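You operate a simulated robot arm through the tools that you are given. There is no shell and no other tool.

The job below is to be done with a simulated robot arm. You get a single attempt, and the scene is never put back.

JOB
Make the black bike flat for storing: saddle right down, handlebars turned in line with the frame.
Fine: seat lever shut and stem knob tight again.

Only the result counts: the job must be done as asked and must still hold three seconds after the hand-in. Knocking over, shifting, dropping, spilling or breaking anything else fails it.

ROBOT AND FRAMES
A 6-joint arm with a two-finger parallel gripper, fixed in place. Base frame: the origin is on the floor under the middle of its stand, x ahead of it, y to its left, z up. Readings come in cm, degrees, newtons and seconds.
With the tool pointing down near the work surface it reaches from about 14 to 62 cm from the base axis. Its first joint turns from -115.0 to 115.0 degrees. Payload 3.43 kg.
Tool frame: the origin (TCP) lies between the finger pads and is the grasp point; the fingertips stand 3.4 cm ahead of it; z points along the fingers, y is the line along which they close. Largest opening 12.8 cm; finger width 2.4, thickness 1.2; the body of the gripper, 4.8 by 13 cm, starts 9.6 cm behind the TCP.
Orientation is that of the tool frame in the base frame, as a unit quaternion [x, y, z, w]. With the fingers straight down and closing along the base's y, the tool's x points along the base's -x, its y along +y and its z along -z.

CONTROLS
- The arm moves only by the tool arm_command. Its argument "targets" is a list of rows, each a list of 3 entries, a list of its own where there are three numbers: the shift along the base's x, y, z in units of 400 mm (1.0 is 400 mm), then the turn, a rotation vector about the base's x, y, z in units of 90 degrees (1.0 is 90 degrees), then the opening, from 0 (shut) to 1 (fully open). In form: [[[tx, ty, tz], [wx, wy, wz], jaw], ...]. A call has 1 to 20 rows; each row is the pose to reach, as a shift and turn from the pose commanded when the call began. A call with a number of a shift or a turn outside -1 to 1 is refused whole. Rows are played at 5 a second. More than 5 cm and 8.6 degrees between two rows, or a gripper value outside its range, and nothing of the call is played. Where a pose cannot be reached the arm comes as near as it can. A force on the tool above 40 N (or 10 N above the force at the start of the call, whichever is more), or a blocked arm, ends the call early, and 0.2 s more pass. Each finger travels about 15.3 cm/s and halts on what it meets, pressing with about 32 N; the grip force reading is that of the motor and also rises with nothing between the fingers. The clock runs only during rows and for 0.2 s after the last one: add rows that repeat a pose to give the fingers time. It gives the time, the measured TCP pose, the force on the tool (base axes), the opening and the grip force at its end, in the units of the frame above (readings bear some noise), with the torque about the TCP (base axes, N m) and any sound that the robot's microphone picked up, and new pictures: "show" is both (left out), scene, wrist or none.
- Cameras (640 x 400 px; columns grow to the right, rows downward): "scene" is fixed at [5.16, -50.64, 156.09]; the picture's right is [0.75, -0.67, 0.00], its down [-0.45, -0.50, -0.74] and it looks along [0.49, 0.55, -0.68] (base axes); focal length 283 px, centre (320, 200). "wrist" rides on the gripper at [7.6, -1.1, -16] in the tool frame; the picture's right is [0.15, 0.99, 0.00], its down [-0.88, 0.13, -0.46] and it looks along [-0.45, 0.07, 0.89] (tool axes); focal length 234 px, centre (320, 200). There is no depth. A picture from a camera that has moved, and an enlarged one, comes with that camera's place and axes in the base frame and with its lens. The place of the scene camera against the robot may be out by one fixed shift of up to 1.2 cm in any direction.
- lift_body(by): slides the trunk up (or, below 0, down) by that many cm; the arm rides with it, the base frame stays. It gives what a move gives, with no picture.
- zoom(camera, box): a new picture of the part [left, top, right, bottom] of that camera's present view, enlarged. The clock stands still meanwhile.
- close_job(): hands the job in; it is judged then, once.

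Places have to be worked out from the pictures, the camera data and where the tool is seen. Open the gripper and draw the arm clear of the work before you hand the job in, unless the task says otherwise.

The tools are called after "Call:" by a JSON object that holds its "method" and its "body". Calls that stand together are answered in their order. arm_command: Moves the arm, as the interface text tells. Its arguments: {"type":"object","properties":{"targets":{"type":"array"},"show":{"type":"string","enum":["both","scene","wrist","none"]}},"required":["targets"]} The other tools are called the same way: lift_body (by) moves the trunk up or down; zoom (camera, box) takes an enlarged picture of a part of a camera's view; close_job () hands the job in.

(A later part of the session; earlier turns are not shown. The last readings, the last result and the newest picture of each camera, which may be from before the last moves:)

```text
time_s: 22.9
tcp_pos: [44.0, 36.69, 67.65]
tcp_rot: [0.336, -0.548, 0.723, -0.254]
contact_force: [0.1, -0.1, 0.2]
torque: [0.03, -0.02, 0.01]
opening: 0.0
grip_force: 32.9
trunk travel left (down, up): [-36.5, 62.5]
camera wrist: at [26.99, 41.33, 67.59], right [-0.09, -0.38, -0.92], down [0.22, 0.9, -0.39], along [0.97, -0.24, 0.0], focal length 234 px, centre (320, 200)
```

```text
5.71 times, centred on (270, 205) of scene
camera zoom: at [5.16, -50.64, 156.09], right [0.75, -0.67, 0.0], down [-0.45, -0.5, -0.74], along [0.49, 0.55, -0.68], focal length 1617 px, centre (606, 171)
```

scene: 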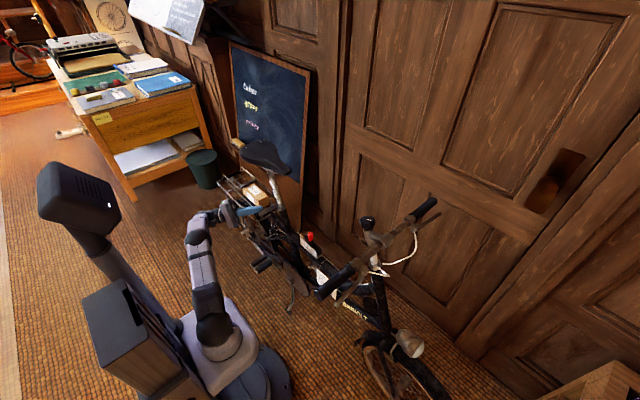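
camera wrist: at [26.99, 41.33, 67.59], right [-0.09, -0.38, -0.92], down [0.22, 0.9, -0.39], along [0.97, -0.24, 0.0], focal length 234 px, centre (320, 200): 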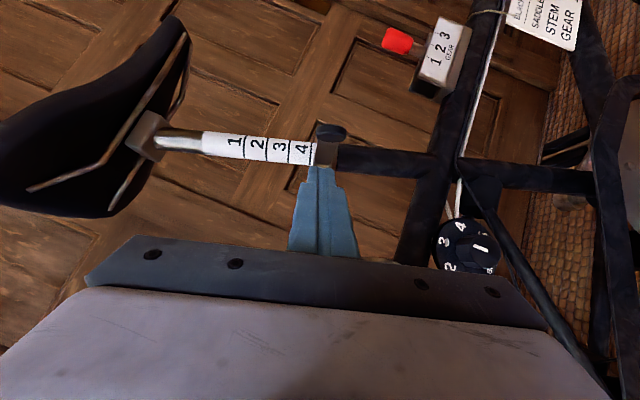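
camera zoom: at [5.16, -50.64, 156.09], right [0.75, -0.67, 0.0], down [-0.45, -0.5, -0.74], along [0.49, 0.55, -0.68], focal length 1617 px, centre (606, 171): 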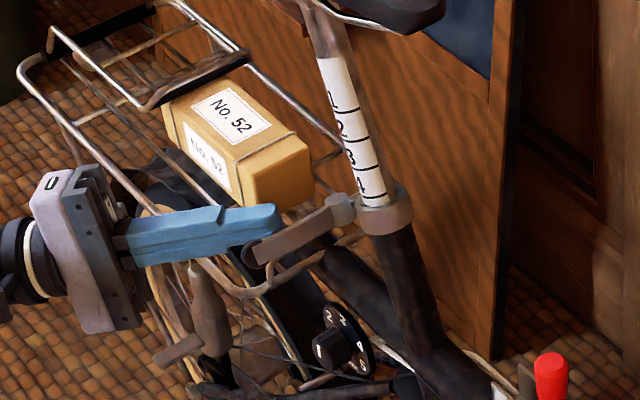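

The tip slipped out of the grip, and the lever stands at about 95°, apparently at or near its stop. I back the closed fingers straight out along −x and undo the yaw of the tool.

Call:
{"method": "arm_command", "body": {"targets": [[[-0.06, 0, 0], [0, 0, 0], 0], [[-0.12, 0, 0], [0, 0, 0], 0], [[-0.18, 0, 0], [0, 0, 0], 0], [[-0.2, -0.03, 0], [0, 0.02, 0.075], 0], [[-0.2, -0.06, 0], [0, 0.04, 0.15], 0], [[-0.2, -0.09, 0], [0, 0.06, 0.225], 0], [[-0.2, -0.12, 0], [0, 0.08, 0.3], 0], [[-0.2, -0.12, 0], [0, 0.1, 0.37], 0], [[-0.2, -0.12, 0], [0, 0.12, 0.428], 0], [[-0.2, -0.12, 0], [0, 0.12, 0.428], 0]]}}

Call:
{"method": "zoom", "body": {"camera": "scene", "box": [200, 130, 340, 240]}}

Call:
{"method": "zoom", "body": {"camera": "wrist", "box": [200, 80, 440, 240]}}

```text
time_s: 25.1
tcp_pos: [35.93, 31.87, 67.67]
tcp_rot: [0.563, -0.427, 0.564, -0.428]
contact_force: [-0.2, -0.1, 0.4]
torque: [-0.01, 0.01, 0.01]
opening: 0.01
grip_force: 33.1
out of reach, approached as far as the arm can: row 3
trunk travel left (down, up): [-36.5, 62.5]
camera wrist: at [20.14, 24.85, 70.79], right [0.0, -0.41, -0.91], down [-0.45, 0.81, -0.36], along [0.89, 0.42, -0.19], focal length 234 px, centre (320, 200)
```

scene: 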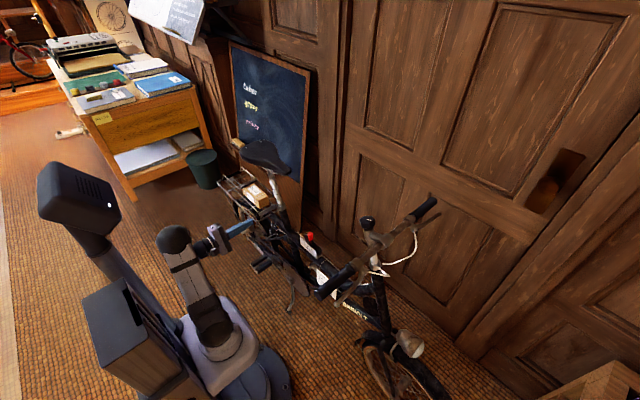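
wrist: 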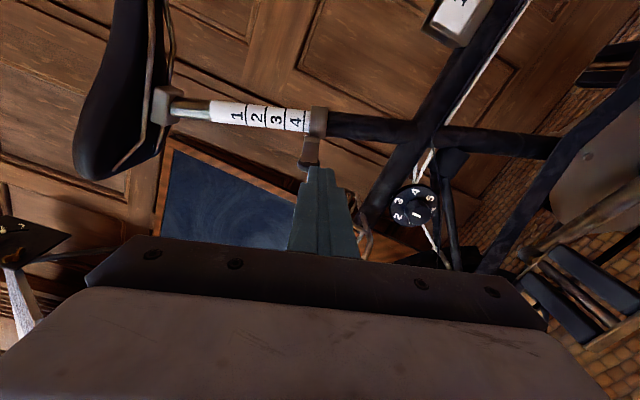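

```text
3.64 times, centred on (270, 185) of scene
camera zoom: at [5.16, -50.64, 156.09], right [0.75, -0.67, 0.0], down [-0.45, -0.5, -0.74], along [0.49, 0.55, -0.68], focal length 1029 px, centre (502, 254)
```

zoom: 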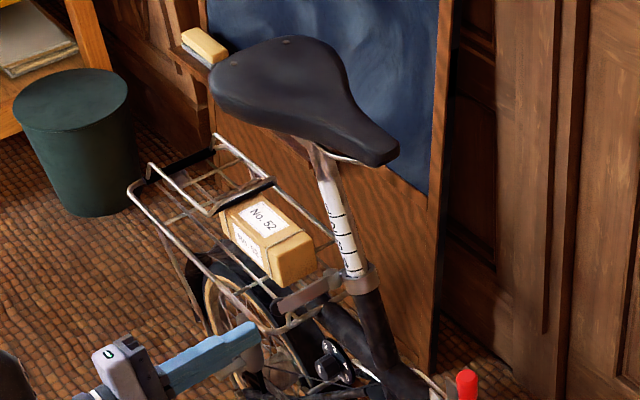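

```text
2.50 times, centred on (320, 160) of wrist
camera zoom: at [20.14, 24.85, 70.79], right [0.0, -0.41, -0.91], down [-0.45, 0.81, -0.36], along [0.89, 0.42, -0.19], focal length 585 px, centre (320, 300)
```

zoom: 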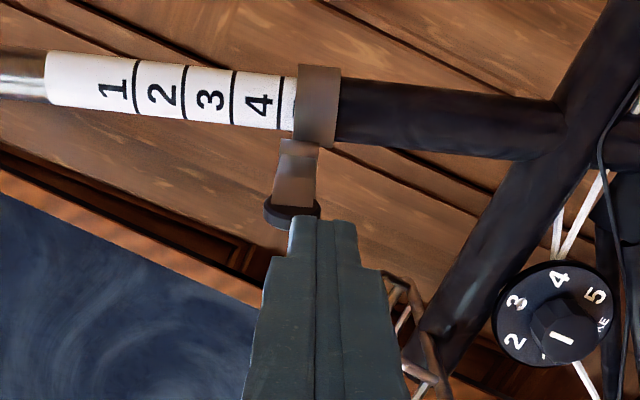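

The lever is clear of the fingers and standing open. I raise the trunk 32 cm so the closed fingers come above the saddle height, still well outside it at x≤40.

Call:
{"method": "lift_body", "body": {"by": 32}}

Call:
{"method": "zoom", "body": {"camera": "wrist", "box": [0, 0, 640, 400]}}

Call:
{"method": "zoom", "body": {"camera": "scene", "box": [190, 100, 330, 200]}}

```text
time_s: 28.2
tcp_pos: [36.03, 31.86, 99.73]
tcp_rot: [0.563, -0.428, 0.564, -0.426]
contact_force: [0.1, 0.7, 0.1]
torque: [0.0, 0.03, 0.0]
opening: 0.0
grip_force: 32.9
trunk travel left (down, up): [-68.5, 30.5]
```

```text
1.00 times, centred on (320, 200) of wrist (not enlarged: the box is as wide or as high as the picture)
camera zoom: at [20.13, 24.89, 102.78], right [0.0, -0.41, -0.91], down [-0.45, 0.81, -0.37], along [0.89, 0.41, -0.18], focal length 234 px, centre (320, 200)
```

zoom: 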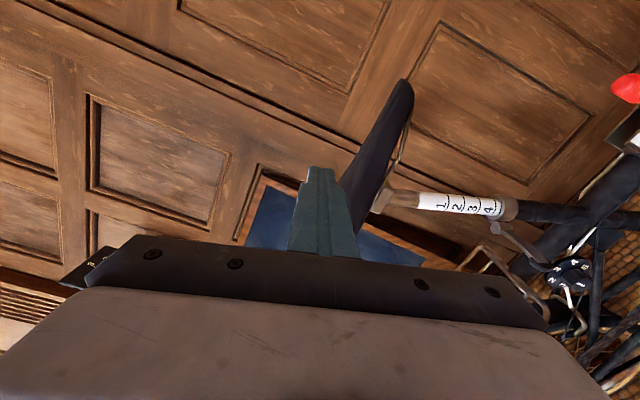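

```text
4.00 times, centred on (260, 150) of scene
camera zoom: at [5.16, -50.64, 156.09], right [0.75, -0.67, 0.0], down [-0.45, -0.5, -0.74], along [0.49, 0.55, -0.68], focal length 1132 px, centre (560, 400)
```

zoom: 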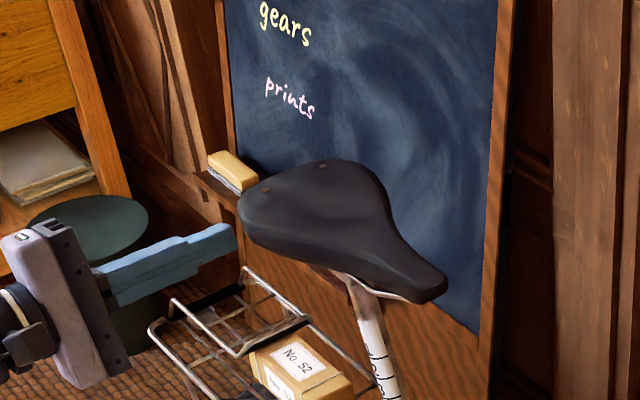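

I judge the saddle top at z≈94–96, and the closed fingers at z≈99.7 clear it. I move them over the saddle to about (51.5, 34.5).

Call:
{"method": "arm_command", "body": {"targets": [[[0.08, 0.015, 0.0], [0, 0, 0], 0], [[0.16, 0.03, 0.0], [0, 0, 0], 0], [[0.24, 0.045, 0], [0, 0, 0], 0], [[0.32, 0.06, 0], [0, 0, 0], 0], [[0.3875, 0.065, 0], [0, 0, 0], 0], [[0.3875, 0.065, 0], [0, 0, 0], 0]]}}

Call:
{"method": "zoom", "body": {"camera": "scene", "box": [190, 100, 330, 200]}}

```text
time_s: 29.6
tcp_pos: [51.79, 34.73, 99.77]
tcp_rot: [0.564, -0.426, 0.565, -0.426]
contact_force: [-0.3, 0.0, 0.1]
torque: [-0.02, -0.01, 0.01]
opening: 0.01
grip_force: 32.9
trunk travel left (down, up): [-68.5, 30.5]
camera wrist: at [35.85, 27.55, 102.78], right [0.0, -0.41, -0.91], down [-0.45, 0.81, -0.37], along [0.89, 0.41, -0.18], focal length 234 px, centre (320, 200)
```

scene: 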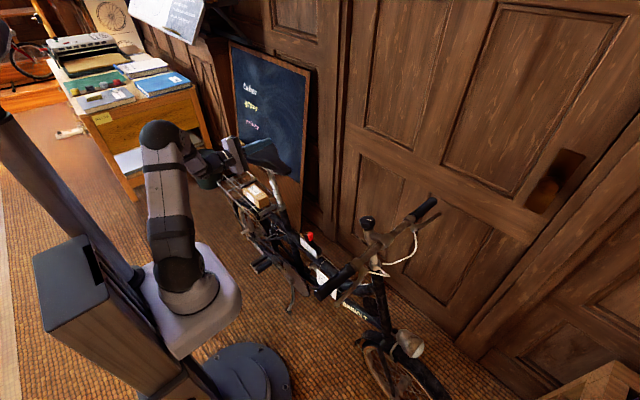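
wrist: 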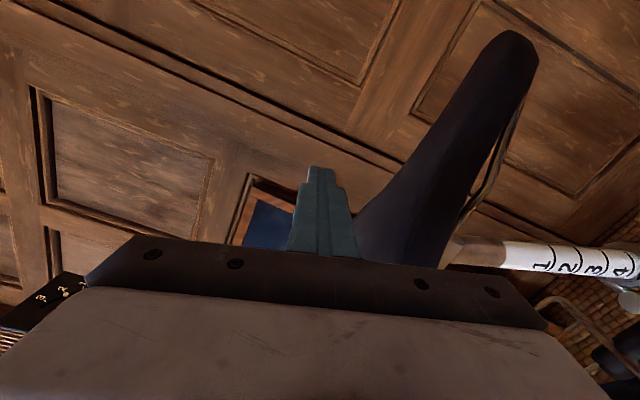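

```text
4.00 times, centred on (260, 150) of scene
camera zoom: at [5.16, -50.64, 156.09], right [0.75, -0.67, 0.0], down [-0.45, -0.5, -0.74], along [0.49, 0.55, -0.68], focal length 1132 px, centre (560, 400)
```

zoom: 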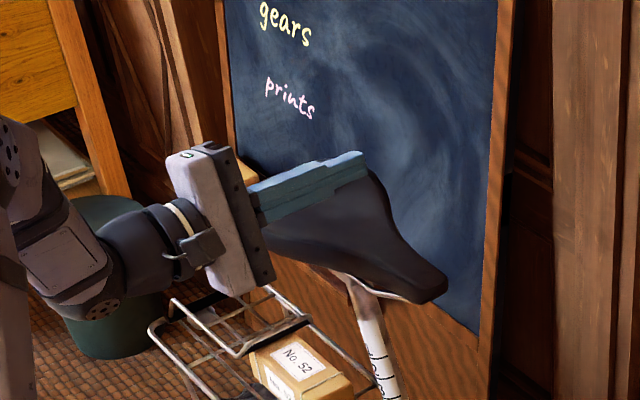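

The fingers lie over the widest part of the saddle. I descend slowly along the seat post axis to find contact.

Call:
{"method": "arm_command", "body": {"targets": [[[0, -0.0068, -0.0241], [0, 0, 0], 0], [[0, -0.0135, -0.0482], [0, 0, 0], 0], [[0, -0.0169, -0.0602], [0, 0, 0], 0], [[0, -0.0203, -0.0723], [0, 0, 0], 0], [[0, -0.0236, -0.0843], [0, 0, 0], 0], [[0, -0.027, -0.0964], [0, 0, 0], 0], [[0, -0.0304, -0.1084], [0, 0, 0], 0], [[0, -0.0338, -0.1205], [0, 0, 0], 0]], "show": "wrist"}}

Call:
{"method": "zoom", "body": {"camera": "scene", "box": [190, 100, 330, 220]}}

```text
time_s: 31.4
tcp_pos: [51.45, 33.02, 94.86]
tcp_rot: [0.562, -0.427, 0.565, -0.426]
contact_force: [0.0, -0.6, 0.1]
torque: [0.0, -0.01, 0.02]
opening: 0.01
grip_force: 33.0
trunk travel left (down, up): [-68.5, 30.5]
camera wrist: at [35.64, 26.14, 97.98], right [0.0, -0.41, -0.91], down [-0.45, 0.81, -0.37], along [0.89, 0.41, -0.19], focal length 234 px, centre (320, 200)
```

wrist: 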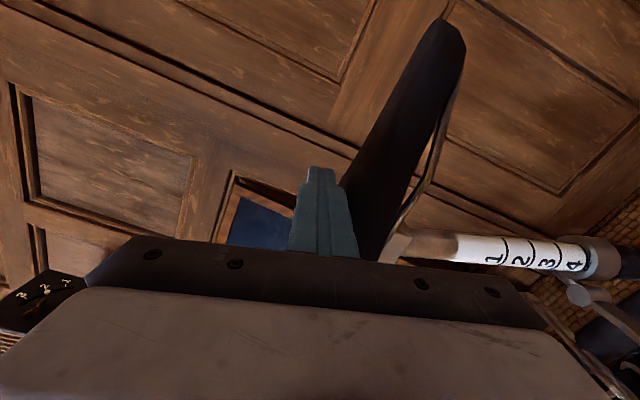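

```text
3.33 times, centred on (260, 160) of scene
camera zoom: at [5.16, -50.64, 156.09], right [0.75, -0.67, 0.0], down [-0.45, -0.5, -0.74], along [0.49, 0.55, -0.68], focal length 943 px, centre (520, 333)
```

zoom: 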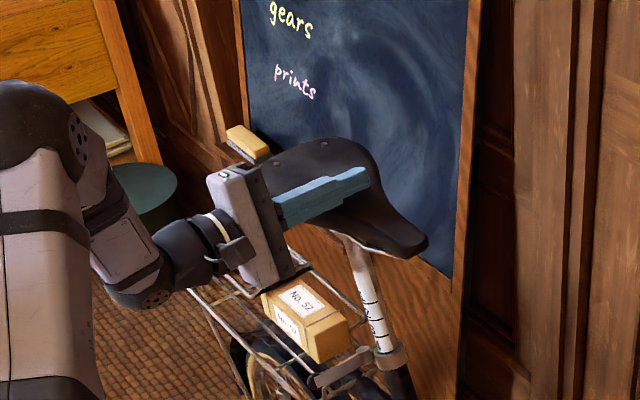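

No contact yet at TCP z 94.9, so the saddle top is below about 93.6 here. I keep descending in small steps.

Call:
{"method": "arm_command", "body": {"targets": [[[0, -0.0034, -0.0121], [0, 0, 0], 0], [[0, -0.0068, -0.0241], [0, 0, 0], 0], [[0, -0.0102, -0.0361], [0, 0, 0], 0], [[0, -0.0135, -0.0482], [0, 0, 0], 0], [[0, -0.0169, -0.0602], [0, 0, 0], 0], [[0, -0.0203, -0.0723], [0, 0, 0], 0]], "show": "wrist"}}

Call:
{"method": "zoom", "body": {"camera": "scene", "box": [190, 100, 330, 220]}}

```text
time_s: 32.8
tcp_pos: [51.45, 32.23, 91.97]
tcp_rot: [0.564, -0.426, 0.564, -0.427]
contact_force: [0.6, 0.1, 1.4]
torque: [0.0, 0.08, 0.06]
opening: 0.0
grip_force: 33.3
trunk travel left (down, up): [-68.5, 30.5]
camera wrist: at [35.58, 25.28, 94.99], right [0.0, -0.41, -0.91], down [-0.45, 0.81, -0.37], along [0.89, 0.41, -0.19], focal length 234 px, centre (320, 200)
```

wrist: 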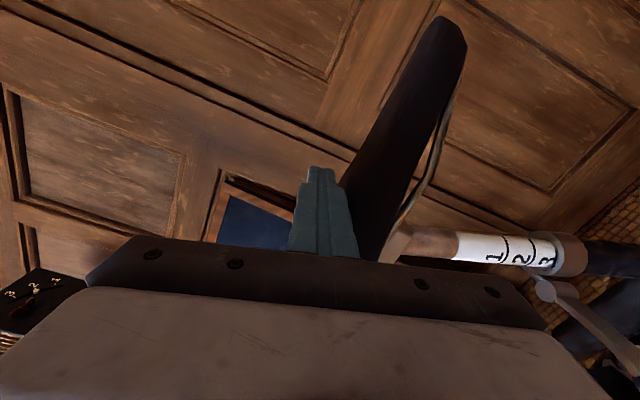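

```text
3.33 times, centred on (260, 160) of scene
camera zoom: at [5.16, -50.64, 156.09], right [0.75, -0.67, 0.0], down [-0.45, -0.5, -0.74], along [0.49, 0.55, -0.68], focal length 943 px, centre (520, 333)
```

zoom: 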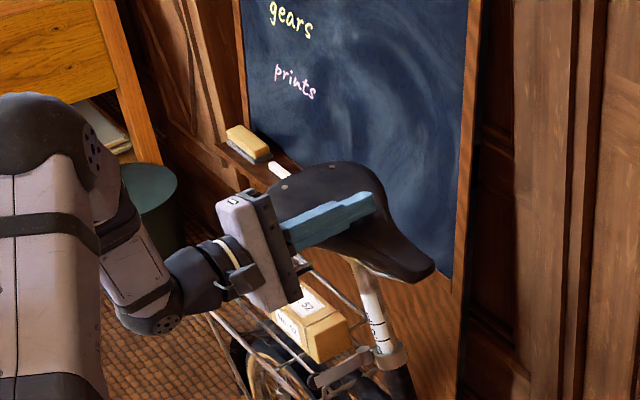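

The saddle is sliding down with hardly any force; the scale at the collar now reads 3. I continue along the post axis.

Call:
{"method": "arm_command", "body": {"targets": [[[0, -0.0068, -0.0241], [0, 0, 0], 0], [[0, -0.0135, -0.0482], [0, 0, 0], 0], [[0, -0.0203, -0.0723], [0, 0, 0], 0], [[0, -0.027, -0.0964], [0, 0, 0], 0], [[0, -0.0338, -0.1205], [0, 0, 0], 0]], "show": "wrist"}}

Call:
{"method": "zoom", "body": {"camera": "scene", "box": [190, 110, 330, 230]}}

```text
time_s: 34.0
tcp_pos: [51.39, 30.95, 86.92]
tcp_rot: [0.564, -0.426, 0.564, -0.427]
contact_force: [-0.1, -0.2, 0.5]
torque: [-0.01, 0.0, 0.0]
opening: 0.03
grip_force: 33.1
trunk travel left (down, up): [-68.5, 30.5]
camera wrist: at [35.61, 23.98, 90.1], right [0.0, -0.41, -0.91], down [-0.46, 0.81, -0.37], along [0.89, 0.42, -0.19], focal length 234 px, centre (320, 200)
```

wrist: 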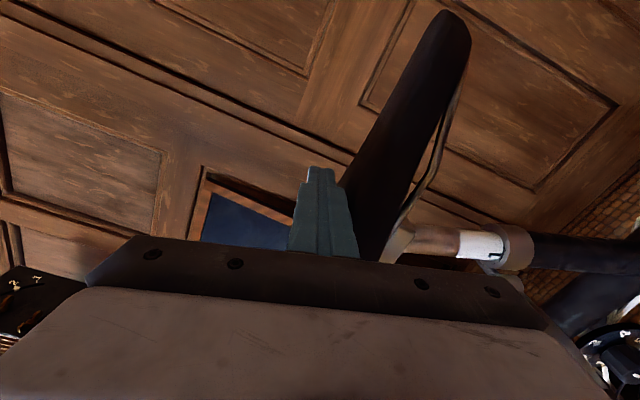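

```text
3.33 times, centred on (260, 170) of scene
camera zoom: at [5.16, -50.64, 156.09], right [0.75, -0.67, 0.0], down [-0.45, -0.5, -0.74], along [0.49, 0.55, -0.68], focal length 943 px, centre (520, 300)
```

zoom: 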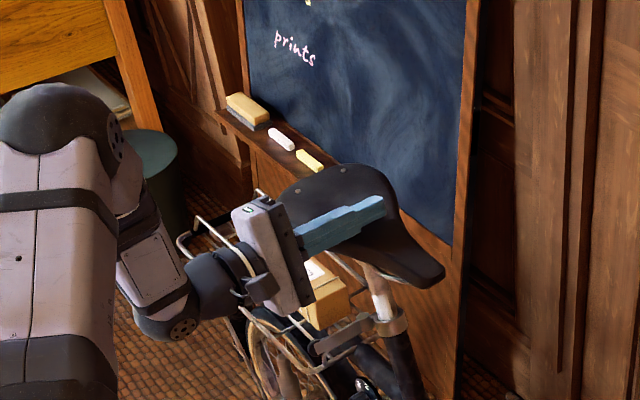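

The scale now reads about 1 at the collar, with still almost no force. I go on in smaller steps to find the bottom stop.

Call:
{"method": "arm_command", "body": {"targets": [[[0, -0.0034, -0.0121], [0, 0, 0], 0], [[0, -0.0068, -0.0241], [0, 0, 0], 0], [[0, -0.0102, -0.0361], [0, 0, 0], 0], [[0, -0.0135, -0.0482], [0, 0, 0], 0], [[0, -0.0169, -0.0602], [0, 0, 0], 0], [[0, -0.0203, -0.0723], [0, 0, 0], 0], [[0, -0.0236, -0.0843], [0, 0, 0], 0]], "show": "wrist"}}

Call:
{"method": "zoom", "body": {"camera": "scene", "box": [190, 110, 330, 230]}}

```text
time_s: 35.5
tcp_pos: [51.53, 30.56, 85.23]
tcp_rot: [0.551, -0.425, 0.568, -0.438]
contact_force: [-0.6, -2.3, 11.0]
torque: [0.07, 0.34, -0.02]
opening: 0.0
grip_force: 33.2
trunk travel left (down, up): [-68.5, 30.5]
stopped in row 7: the force on the tool passed its limit at 42 N (the readings are from after the stop); the commanded pose is now the measured one
camera wrist: at [35.62, 23.42, 87.83], right [0.03, -0.39, -0.92], down [-0.44, 0.82, -0.36], along [0.9, 0.42, -0.15], focal length 234 px, centre (320, 200)
```

wrist: 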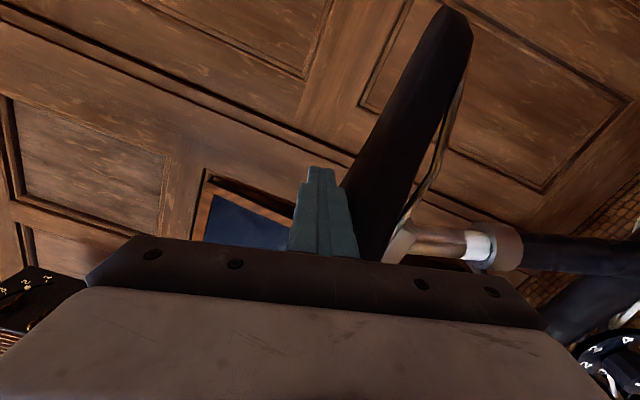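

```text
3.33 times, centred on (260, 170) of scene
camera zoom: at [5.16, -50.64, 156.09], right [0.75, -0.67, 0.0], down [-0.45, -0.5, -0.74], along [0.49, 0.55, -0.68], focal length 943 px, centre (520, 300)
```

zoom: 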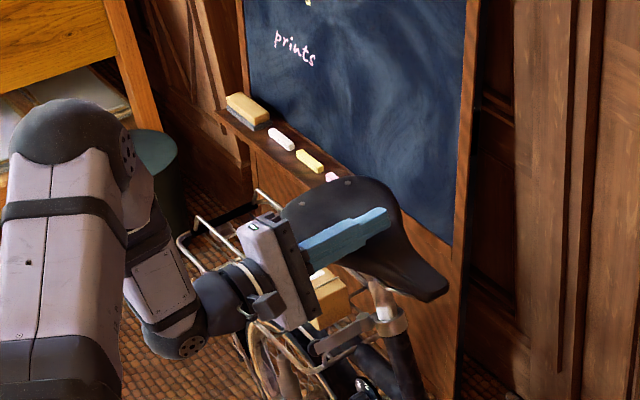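

The press stopped at 42 N, so the saddle has met something. I check whether it is the real bottom stop and not something caught underneath.

Call:
{"method": "zoom", "body": {"camera": "wrist", "box": [360, 180, 560, 300]}}

Call:
{"method": "zoom", "body": {"camera": "scene", "box": [250, 160, 310, 220]}}

```text
3.20 times, centred on (460, 240) of wrist
camera zoom: at [35.62, 23.42, 87.83], right [0.03, -0.39, -0.92], down [-0.44, 0.82, -0.36], along [0.9, 0.42, -0.15], focal length 749 px, centre (-128, 72)
```

zoom: 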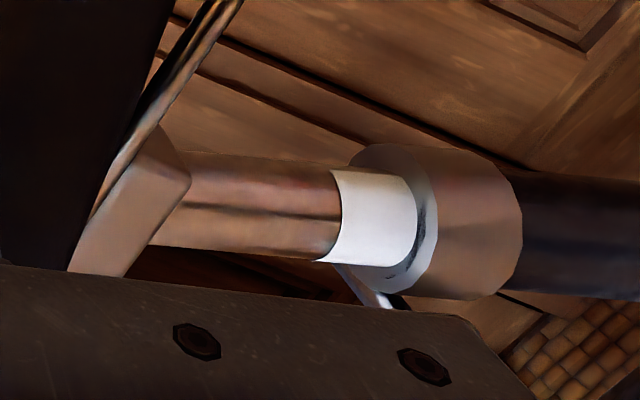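

```text
6.67 times, centred on (280, 190) of scene
camera zoom: at [5.16, -50.64, 156.09], right [0.75, -0.67, 0.0], down [-0.45, -0.5, -0.74], along [0.49, 0.55, -0.68], focal length 1886 px, centre (587, 267)
```

zoom: 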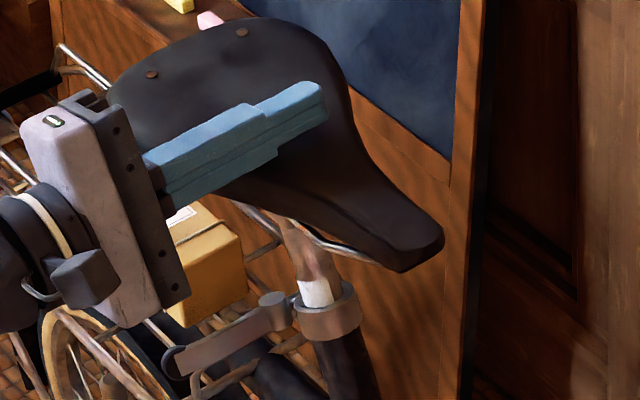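

About 11 cm of travel was taken, which is four scale steps from mark 4 down to zero, and nothing is caught under the saddle. I press once more gently to confirm it no longer moves.

Call:
{"method": "arm_command", "body": {"targets": [[[0, -0.001, -0.004], [0, 0, 0], 0], [[0, -0.002, -0.008], [0, 0, 0], 0], [[0, -0.003, -0.012], [0, 0, 0], 0], [[0, -0.004, -0.016], [0, 0, 0], 0]], "show": "none"}}

Call:
{"method": "zoom", "body": {"camera": "scene", "box": [250, 160, 310, 220]}}

```text
time_s: 36.5
tcp_pos: [51.43, 30.36, 85.29]
tcp_rot: [0.546, -0.422, 0.571, -0.444]
contact_force: [5.5, 10.1, 38.8]
torque: [0.51, 1.14, -0.36]
opening: 0.0
grip_force: 32.7
trunk travel left (down, up): [-68.5, 30.5]
```

```text
6.67 times, centred on (280, 190) of scene
camera zoom: at [5.16, -50.64, 156.09], right [0.75, -0.67, 0.0], down [-0.45, -0.5, -0.74], along [0.49, 0.55, -0.68], focal length 1886 px, centre (587, 267)
```

zoom: 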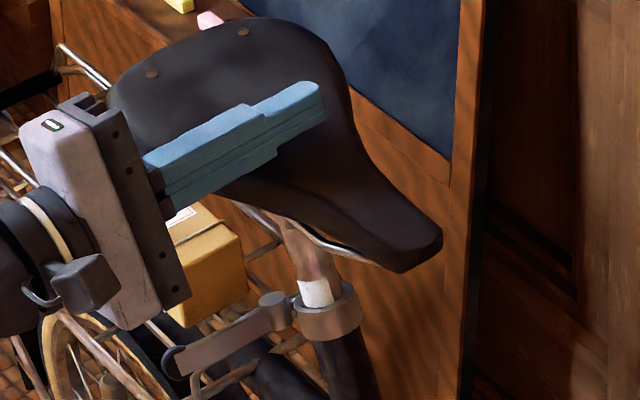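

Under 39 N the saddle does not move at all, so it is right down. I lift off, withdraw to x≈38, and correct the small tool tilt left from the press.

Call:
{"method": "arm_command", "body": {"targets": [[[0, 0.01, 0.05], [0, 0, 0], 0], [[0, 0.02, 0.1], [-0.0134, 0.0185, 0], 0], [[-0.08, 0.02, 0.1], [-0.0134, 0.0185, 0], 0], [[-0.16, 0.02, 0.1], [-0.0134, 0.0185, 0], 0], [[-0.24, 0.02, 0.1], [-0.0134, 0.0185, 0], 0], [[-0.32, 0.02, 0.1], [-0.0134, 0.0185, 0], 0], [[-0.34, 0.02, 0.1], [-0.0134, 0.0185, 0], 0], [[-0.34, 0.02, 0.1], [-0.0134, 0.0185, 0], 0]]}}

Call:
{"method": "zoom", "body": {"camera": "scene", "box": [240, 150, 320, 220]}}

```text
time_s: 38.3
tcp_pos: [37.94, 31.27, 88.31]
tcp_rot: [0.567, -0.425, 0.564, -0.424]
contact_force: [-0.7, -0.3, 0.0]
torque: [0.03, 0.06, 0.01]
opening: 0.0
grip_force: 33.1
trunk travel left (down, up): [-68.5, 30.5]
camera wrist: at [22.15, 24.24, 91.67], right [0.0, -0.42, -0.91], down [-0.46, 0.81, -0.37], along [0.89, 0.42, -0.19], focal length 234 px, centre (320, 200)
```

scene: 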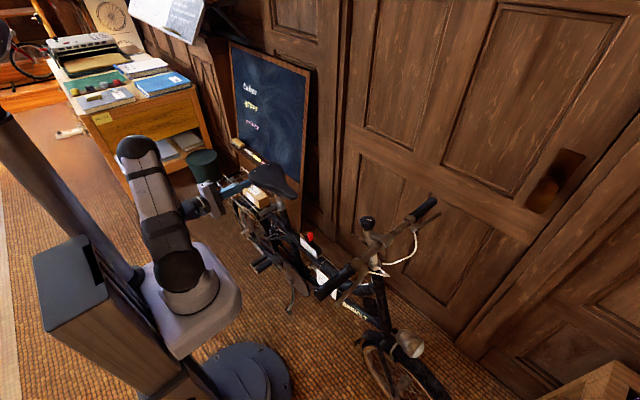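
wrist: 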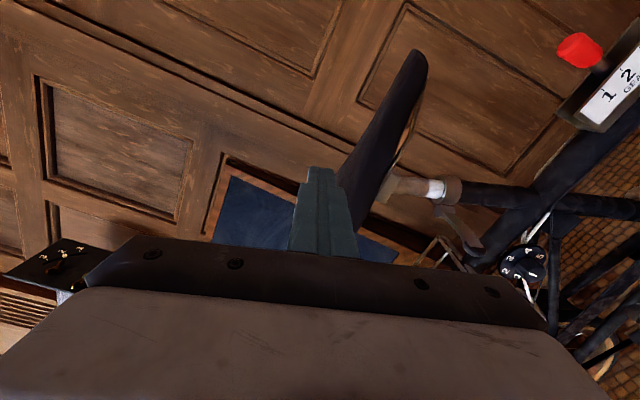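

```text
5.71 times, centred on (280, 185) of scene
camera zoom: at [5.16, -50.64, 156.09], right [0.75, -0.67, 0.0], down [-0.45, -0.5, -0.74], along [0.49, 0.55, -0.68], focal length 1617 px, centre (549, 286)
```

zoom: 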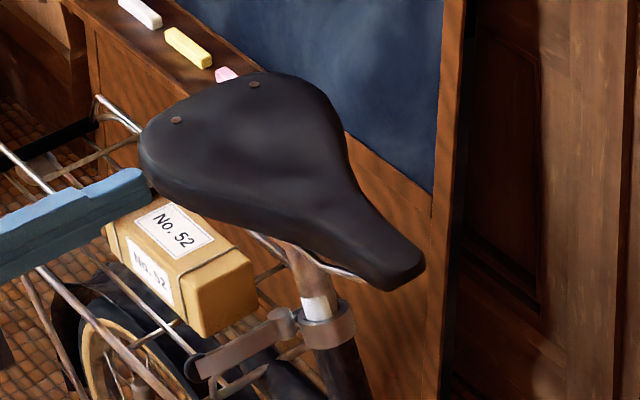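

The saddle stays down. I draw back 2 cm more so the fingertips clear the lever end, open the jaws, then lower the trunk to lever height.

Call:
{"method": "arm_command", "body": {"targets": [[[-0.025, 0, 0], [0, 0, 0], 0.2], [[-0.05, 0, 0], [0, 0, 0], 0.4], [[-0.05, 0, 0], [0, 0, 0], 0.4], [[-0.05, 0, 0], [0, 0, 0], 0.4]], "show": "none"}}

Call:
{"method": "lift_body", "body": {"by": -19}}

Call:
{"method": "zoom", "body": {"camera": "wrist", "box": [200, 60, 440, 240]}}

Call:
{"method": "zoom", "body": {"camera": "scene", "box": [220, 160, 320, 240]}}

```text
time_s: 39.3
tcp_pos: [35.96, 31.19, 88.2]
tcp_rot: [0.567, -0.426, 0.564, -0.423]
contact_force: [0.1, -0.9, -0.3]
torque: [-0.02, -0.01, -0.04]
opening: 5.13
grip_force: 0.0
trunk travel left (down, up): [-68.5, 30.5]
```

```text
time_s: 41.4
tcp_pos: [36.02, 31.18, 69.23]
tcp_rot: [0.567, -0.426, 0.564, -0.423]
contact_force: [0.6, 0.0, 0.1]
torque: [0.04, 0.0, -0.01]
opening: 5.13
grip_force: 0.0
trunk travel left (down, up): [-49.5, 49.5]
```

```text
2.22 times, centred on (320, 150) of wrist
camera zoom: at [20.16, 24.18, 72.61], right [0.0, -0.42, -0.91], down [-0.46, 0.81, -0.37], along [0.89, 0.42, -0.19], focal length 520 px, centre (320, 311)
```

zoom: 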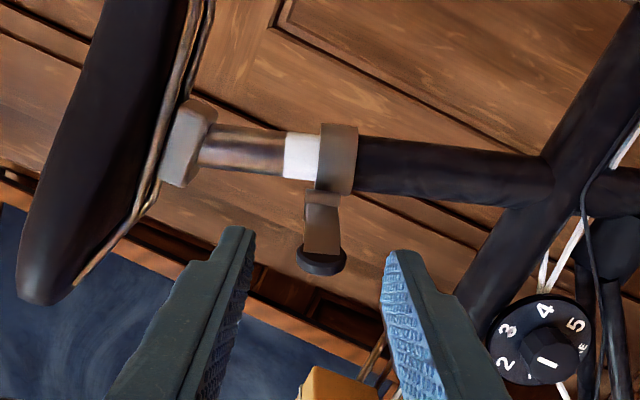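

```text
5.00 times, centred on (270, 200) of scene
camera zoom: at [5.16, -50.64, 156.09], right [0.75, -0.67, 0.0], down [-0.45, -0.5, -0.74], along [0.49, 0.55, -0.68], focal length 1415 px, centre (570, 200)
```

zoom: 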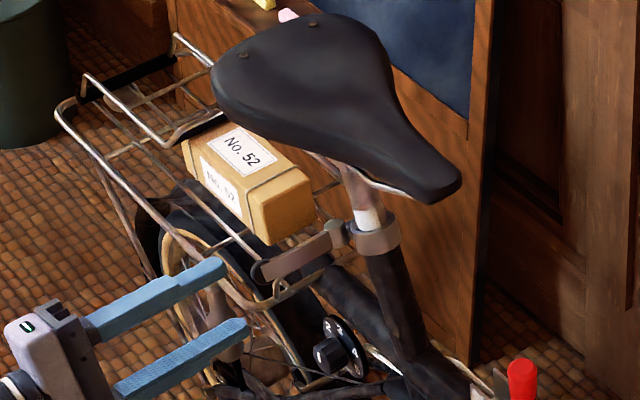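

The lever tip is at about (42.8, 32.3, 68.9), so it is open by 90°. I close the jaws into a rod, go round to its +y side, and then sweep it shut from there.

Call:
{"method": "arm_command", "body": {"targets": [[[0, 0.03, -0.007], [0, 0, 0], 0.2], [[0, 0.06, -0.015], [0, 0, 0], 0], [[0, 0.09, -0.022], [0, 0, 0], 0], [[0, 0.1055, -0.0258], [0, 0, 0], 0], [[0.07, 0.1055, -0.0258], [0, 0, 0], 0], [[0.1395, 0.1055, -0.0258], [0, 0, 0], 0], [[0.1395, 0.1055, -0.0258], [0, 0, 0], 0]], "show": "wrist"}}

Call:
{"method": "zoom", "body": {"camera": "wrist", "box": [220, 60, 440, 240]}}

Call:
{"method": "zoom", "body": {"camera": "scene", "box": [220, 160, 320, 240]}}

```text
time_s: 43.0
tcp_pos: [41.37, 35.18, 68.25]
tcp_rot: [0.568, -0.425, 0.564, -0.424]
contact_force: [0.7, 0.4, -0.2]
torque: [-0.03, -0.02, 0.01]
opening: 0.0
grip_force: 31.8
trunk travel left (down, up): [-49.5, 49.5]
camera wrist: at [25.66, 28.23, 71.51], right [0.0, -0.42, -0.91], down [-0.46, 0.81, -0.37], along [0.89, 0.42, -0.19], focal length 234 px, centre (320, 200)
```

wrist: 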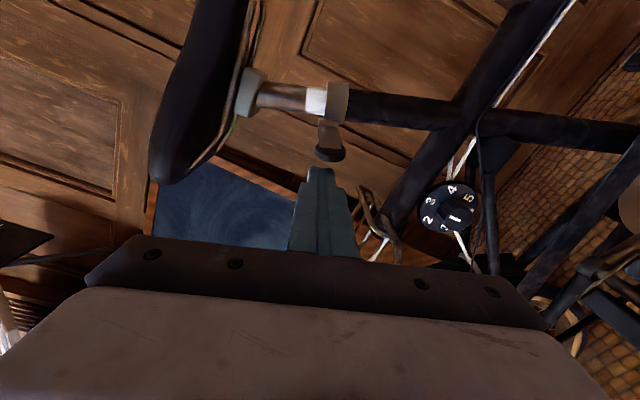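

```text
2.22 times, centred on (330, 150) of wrist
camera zoom: at [25.66, 28.23, 71.51], right [0.0, -0.42, -0.91], down [-0.46, 0.81, -0.37], along [0.89, 0.42, -0.19], focal length 520 px, centre (298, 311)
```

zoom: 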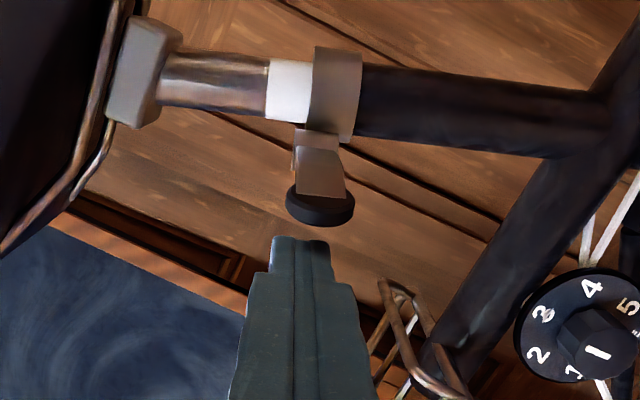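

```text
5.00 times, centred on (270, 200) of scene
camera zoom: at [5.16, -50.64, 156.09], right [0.75, -0.67, 0.0], down [-0.45, -0.5, -0.74], along [0.49, 0.55, -0.68], focal length 1415 px, centre (570, 200)
```

zoom: 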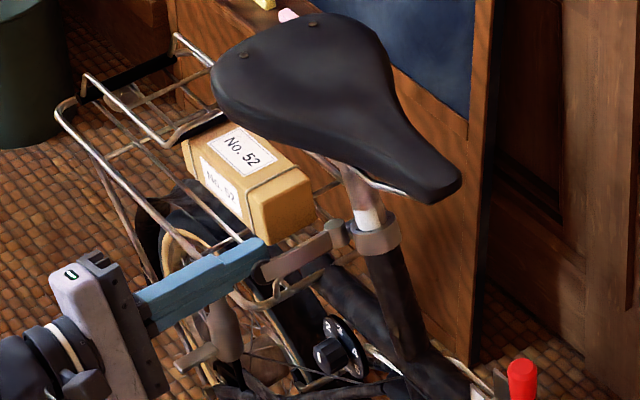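

The rod is just beyond the tip on the +y side, about 0.6 cm high. I lower it slightly and sweep the lever round towards shut, first half of the arc.

Call:
{"method": "arm_command", "body": {"targets": [[[0, -0.012, -0.009], [0, 0, 0], 0], [[0, -0.025, -0.006], [0, 0, 0], 0], [[0, -0.05, 0.001], [0, 0, 0], 0], [[0, -0.075, 0.0075], [0, 0, 0], 0], [[0, -0.092, 0.0125], [0, 0, 0], 0], [[0, -0.1088, 0.0176], [0, 0, 0], 0], [[0, -0.132, 0.024], [0, 0, 0], 0], [[0, -0.155, 0.0301], [0, 0, 0], 0]], "show": "wrist"}}

Call:
{"method": "zoom", "body": {"camera": "wrist", "box": [220, 60, 440, 240]}}

Call:
{"method": "zoom", "body": {"camera": "scene", "box": [220, 160, 320, 240]}}

```text
time_s: 44.8
tcp_pos: [41.51, 29.13, 69.54]
tcp_rot: [0.567, -0.426, 0.564, -0.424]
contact_force: [-0.1, -0.5, 0.5]
torque: [0.01, -0.01, -0.02]
opening: 0.0
grip_force: 32.1
trunk travel left (down, up): [-49.5, 49.5]
camera wrist: at [25.69, 22.17, 72.76], right [0.0, -0.42, -0.91], down [-0.46, 0.81, -0.37], along [0.89, 0.42, -0.19], focal length 234 px, centre (320, 200)
```

wrist: 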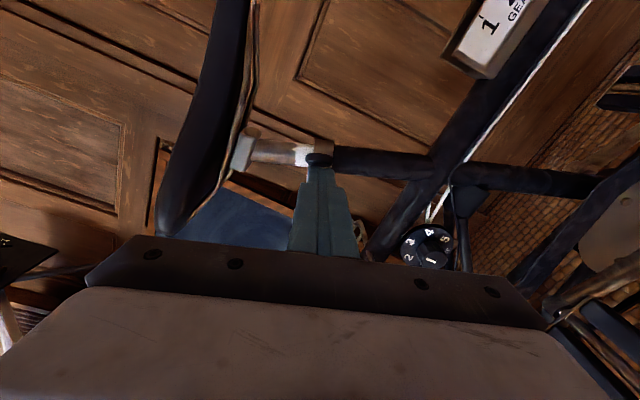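

```text
2.22 times, centred on (330, 150) of wrist
camera zoom: at [25.69, 22.17, 72.76], right [0.0, -0.42, -0.91], down [-0.46, 0.81, -0.37], along [0.89, 0.42, -0.19], focal length 520 px, centre (298, 311)
```

zoom: 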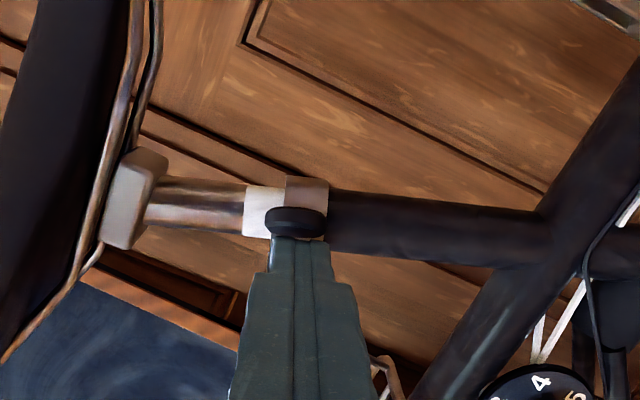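

```text
5.00 times, centred on (270, 200) of scene
camera zoom: at [5.16, -50.64, 156.09], right [0.75, -0.67, 0.0], down [-0.45, -0.5, -0.74], along [0.49, 0.55, -0.68], focal length 1415 px, centre (570, 200)
```

zoom: 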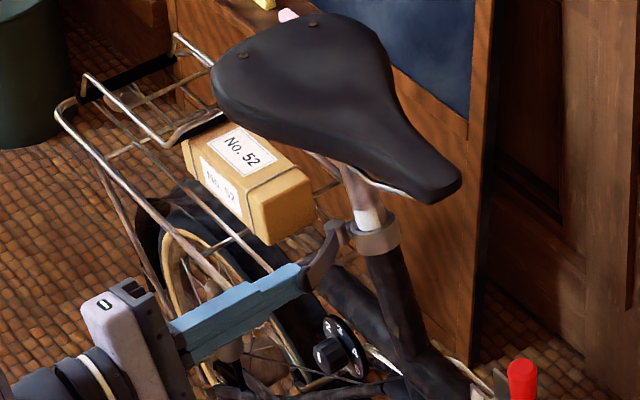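

The lever has swung to about half shut and the rod is right behind its tip. I continue round, changing to a +x push at the end.

Call:
{"method": "arm_command", "body": {"targets": [[[0.011, -0.019, 0.005], [0, 0, 0], 0], [[0.0225, -0.0375, 0.01], [0, 0, 0], 0], [[0.034, -0.06, 0.016], [0, 0, 0], 0], [[0.0463, -0.0825, 0.0235], [0, 0, 0], 0], [[0.06, -0.09, 0.028], [0, 0, 0], 0], [[0.0725, -0.095, 0.03], [0, 0, 0], 0]], "show": "wrist"}}

Call:
{"method": "zoom", "body": {"camera": "wrist", "box": [220, 60, 440, 240]}}

Call:
{"method": "zoom", "body": {"camera": "scene", "box": [220, 160, 320, 240]}}

```text
time_s: 46.2
tcp_pos: [44.5, 25.34, 70.69]
tcp_rot: [0.567, -0.425, 0.564, -0.424]
contact_force: [-0.1, 0.6, 0.5]
torque: [0.03, 0.01, 0.02]
opening: 0.01
grip_force: 31.6
trunk travel left (down, up): [-49.5, 49.5]
camera wrist: at [28.62, 18.39, 73.91], right [0.0, -0.42, -0.91], down [-0.46, 0.81, -0.37], along [0.89, 0.41, -0.19], focal length 234 px, centre (320, 200)
```

wrist: 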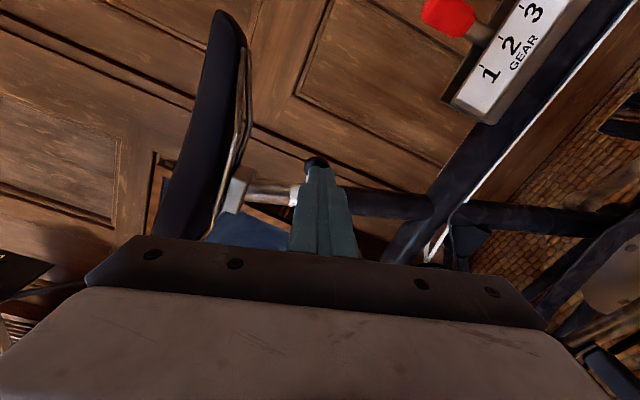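

```text
2.22 times, centred on (330, 150) of wrist
camera zoom: at [28.62, 18.39, 73.91], right [0.0, -0.42, -0.91], down [-0.46, 0.81, -0.37], along [0.89, 0.41, -0.19], focal length 520 px, centre (298, 311)
```

zoom: 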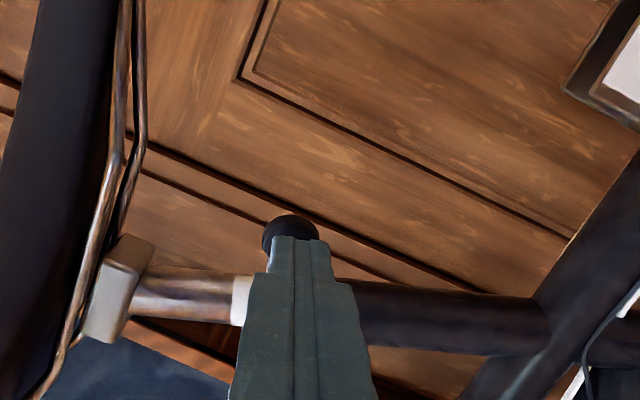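

```text
5.00 times, centred on (270, 200) of scene
camera zoom: at [5.16, -50.64, 156.09], right [0.75, -0.67, 0.0], down [-0.45, -0.5, -0.74], along [0.49, 0.55, -0.68], focal length 1415 px, centre (570, 200)
```

zoom: 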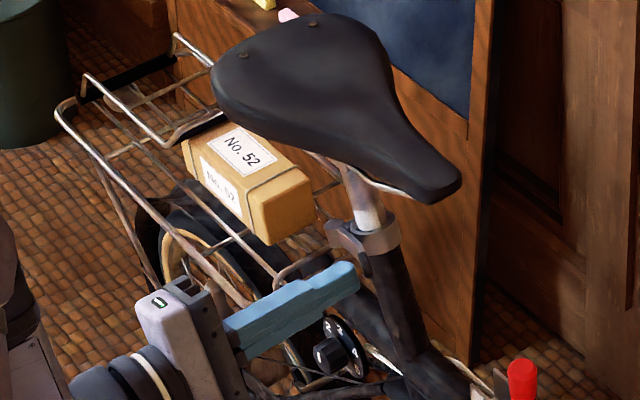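

The lever is nearly shut with the rod end right against the tip. I press it home along +x in small steps until it resists.

Call:
{"method": "arm_command", "body": {"targets": [[[0.006, -0.003, 0.004], [0, 0, 0], 0], [[0.012, -0.006, 0.006], [0, 0, 0], 0], [[0.018, -0.006, 0.006], [0, 0, 0], 0], [[0.024, -0.006, 0.006], [0, 0, 0], 0], [[0.03, -0.006, 0.006], [0, 0, 0], 0], [[0.036, -0.006, 0.006], [0, 0, 0], 0], [[0.042, -0.006, 0.006], [0, 0, 0], 0]], "show": "wrist"}}

Call:
{"method": "zoom", "body": {"camera": "wrist", "box": [220, 60, 440, 240]}}

Call:
{"method": "zoom", "body": {"camera": "scene", "box": [220, 160, 320, 240]}}

```text
time_s: 47.5
tcp_pos: [45.23, 25.06, 70.97]
tcp_rot: [0.569, -0.422, 0.564, -0.424]
contact_force: [-25.6, -1.9, 5.5]
torque: [0.07, -0.25, -0.12]
opening: 0.01
grip_force: 31.9
trunk travel left (down, up): [-49.5, 49.5]
stopped in row 6: the force on the tool passed its limit at 44 N (the readings are from after the stop); the commanded pose is now the measured one
camera wrist: at [29.41, 18.05, 74.3], right [0.0, -0.42, -0.91], down [-0.46, 0.8, -0.37], along [0.89, 0.42, -0.2], focal length 234 px, centre (320, 200)
```

wrist: 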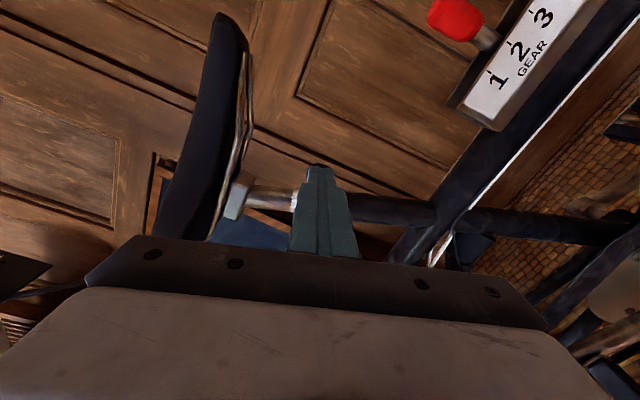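

```text
2.22 times, centred on (330, 150) of wrist
camera zoom: at [29.41, 18.05, 74.3], right [0.0, -0.42, -0.91], down [-0.46, 0.8, -0.37], along [0.89, 0.42, -0.2], focal length 520 px, centre (298, 311)
```

zoom: 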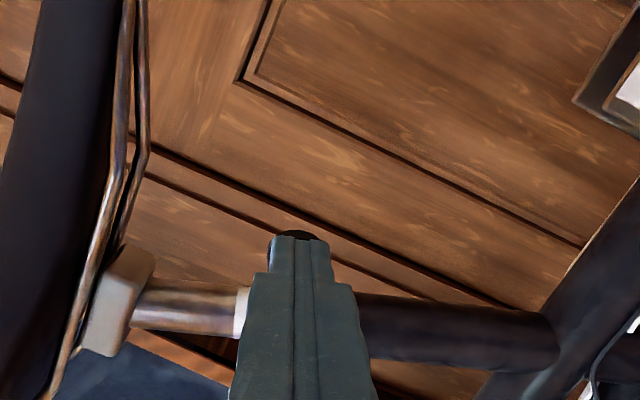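

```text
5.00 times, centred on (270, 200) of scene
camera zoom: at [5.16, -50.64, 156.09], right [0.75, -0.67, 0.0], down [-0.45, -0.5, -0.74], along [0.49, 0.55, -0.68], focal length 1415 px, centre (570, 200)
```

zoom: 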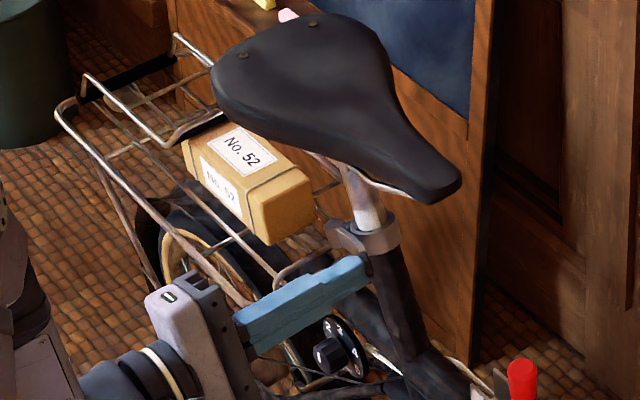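

The lever resisted at 44 N with the rod end at x≈48.6, at least as far in as its original shut position. I back off and compare it with the first pictures.

Call:
{"method": "arm_command", "body": {"targets": [[[-0.08, 0, 0], [0, 0, 0], 0], [[-0.16, 0, 0], [0, 0, 0], 0.2], [[-0.2, 0, 0], [0, 0, 0], 0.6], [[-0.2, 0, 0], [0, 0, 0], 1], [[-0.2, 0, 0], [0, 0, 0], 1]], "show": "wrist"}}

Call:
{"method": "zoom", "body": {"camera": "wrist", "box": [220, 60, 440, 240]}}

Call:
{"method": "zoom", "body": {"camera": "scene", "box": [255, 175, 305, 220]}}

```text
time_s: 48.7
tcp_pos: [37.41, 25.02, 70.74]
tcp_rot: [0.569, -0.424, 0.563, -0.423]
contact_force: [0.8, -0.2, 0.4]
torque: [-0.01, 0.0, 0.0]
opening: 12.8
grip_force: 0.0
trunk travel left (down, up): [-49.5, 49.5]
camera wrist: at [21.74, 17.95, 74.12], right [-0.01, -0.42, -0.91], down [-0.46, 0.81, -0.37], along [0.89, 0.42, -0.2], focal length 234 px, centre (320, 200)
```

wrist: 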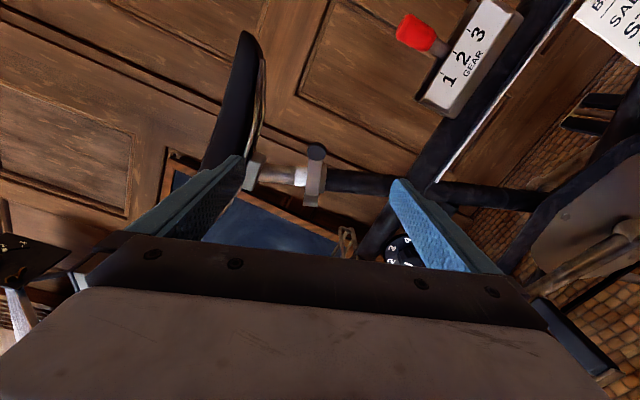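

```text
2.22 times, centred on (330, 150) of wrist
camera zoom: at [21.74, 17.95, 74.12], right [-0.01, -0.42, -0.91], down [-0.46, 0.81, -0.37], along [0.89, 0.42, -0.2], focal length 520 px, centre (298, 311)
```

zoom: 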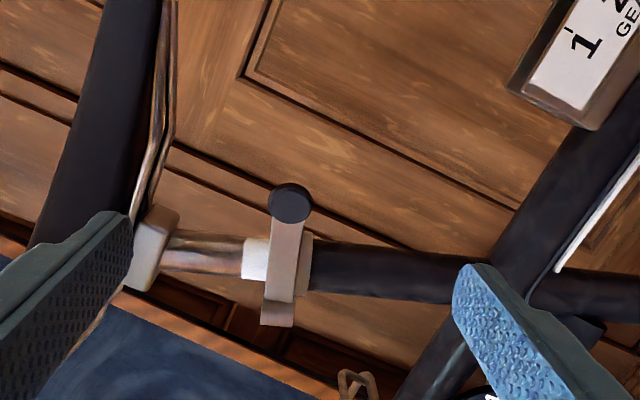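

```text
8.89 times, centred on (280, 198) of scene
camera zoom: at [5.16, -50.64, 156.09], right [0.75, -0.67, 0.0], down [-0.45, -0.5, -0.74], along [0.49, 0.55, -0.68], focal length 2515 px, centre (676, 222)
```

zoom: 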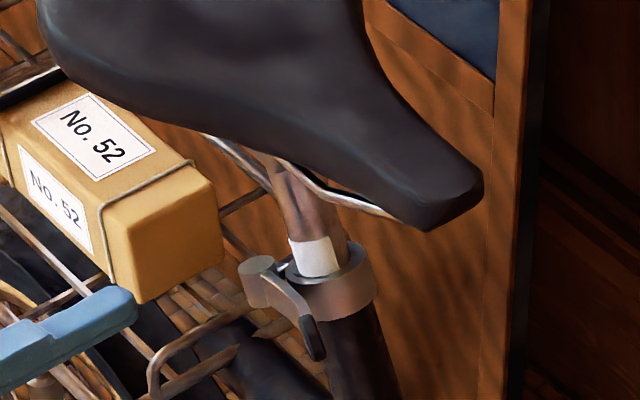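

The lever looks exactly as it did at the start (shut), and the saddle is down. Now for the stem: I raise the trunk 35 cm, then swing the tool back to pointing down in free space near (38, 0, 106).

Call:
{"method": "lift_body", "body": {"by": 35}}

Call:
{"method": "arm_command", "body": {"targets": [[[0, -0.04, 0], [0.056, 0.0425, -0.056], 0.8], [[0, -0.08, 0], [0.112, 0.085, -0.112], 0.6], [[0, -0.12, 0], [0.168, 0.1275, -0.168], 0.5], [[0, -0.16, 0], [0.224, 0.17, -0.224], 0.5], [[0, -0.2, 0], [0.28, 0.2125, -0.28], 0.5], [[0, -0.24, 0], [0.336, 0.255, -0.336], 0.5], [[0, -0.28, 0], [0.392, 0.2975, -0.392], 0.5], [[0, -0.32, 0], [0.448, 0.34, -0.448], 0.5], [[0, -0.36, 0], [0.504, 0.3825, -0.504], 0.5], [[0, -0.4, 0], [0.56, 0.425, -0.56], 0.5], [[0, -0.44, 0], [0.616, 0.4675, -0.616], 0.5], [[0, -0.48, 0], [0.672, 0.51, -0.672], 0.5], [[0, -0.52, 0], [0.728, 0.5525, -0.728], 0.5], [[0, -0.56, 0], [0.784, 0.595, -0.784], 0.5], [[0, -0.6, 0], [0.84, 0.6375, -0.84], 0.5], [[0, -0.62, 0], [0.896, 0.68, -0.896], 0.5], [[0, -0.62, 0], [0.896, 0.68, -0.896], 0.5]]}}

```text
time_s: 52.1
tcp_pos: [37.55, 24.92, 105.8]
tcp_rot: [0.569, -0.425, 0.563, -0.422]
contact_force: [0.4, 0.3, -0.1]
torque: [0.03, -0.01, -0.01]
opening: 12.79
grip_force: 0.0
trunk travel left (down, up): [-84.5, 14.5]
```

```text
time_s: 55.7
tcp_pos: [37.49, 0.26, 105.85]
tcp_rot: [-0.007, 1.0, 0.004, 0.003]
contact_force: [0.2, 0.3, 0.3]
torque: [0.03, -0.04, -0.02]
opening: 6.41
grip_force: 0.0
trunk travel left (down, up): [-84.5, 14.5]
camera wrist: at [30.0, -1.11, 121.76], right [-0.16, 0.99, 0.01], down [0.88, 0.14, 0.46], along [0.45, 0.08, -0.89], focal length 234 px, centre (320, 200)
```

scene: 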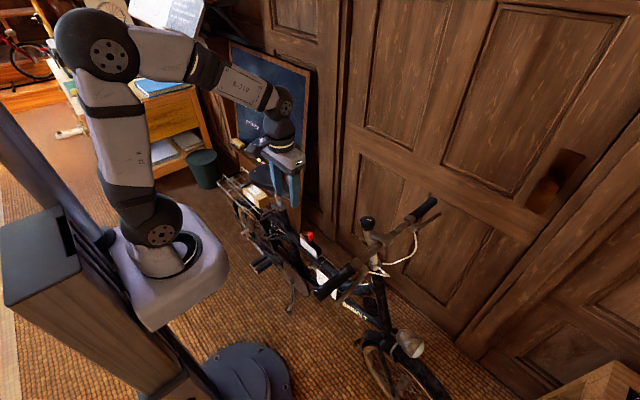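
wrist: 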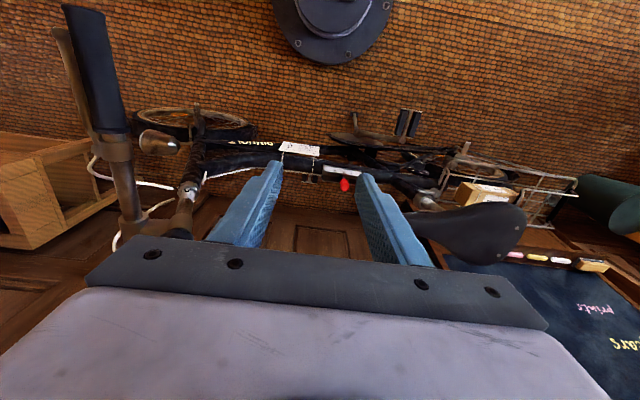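

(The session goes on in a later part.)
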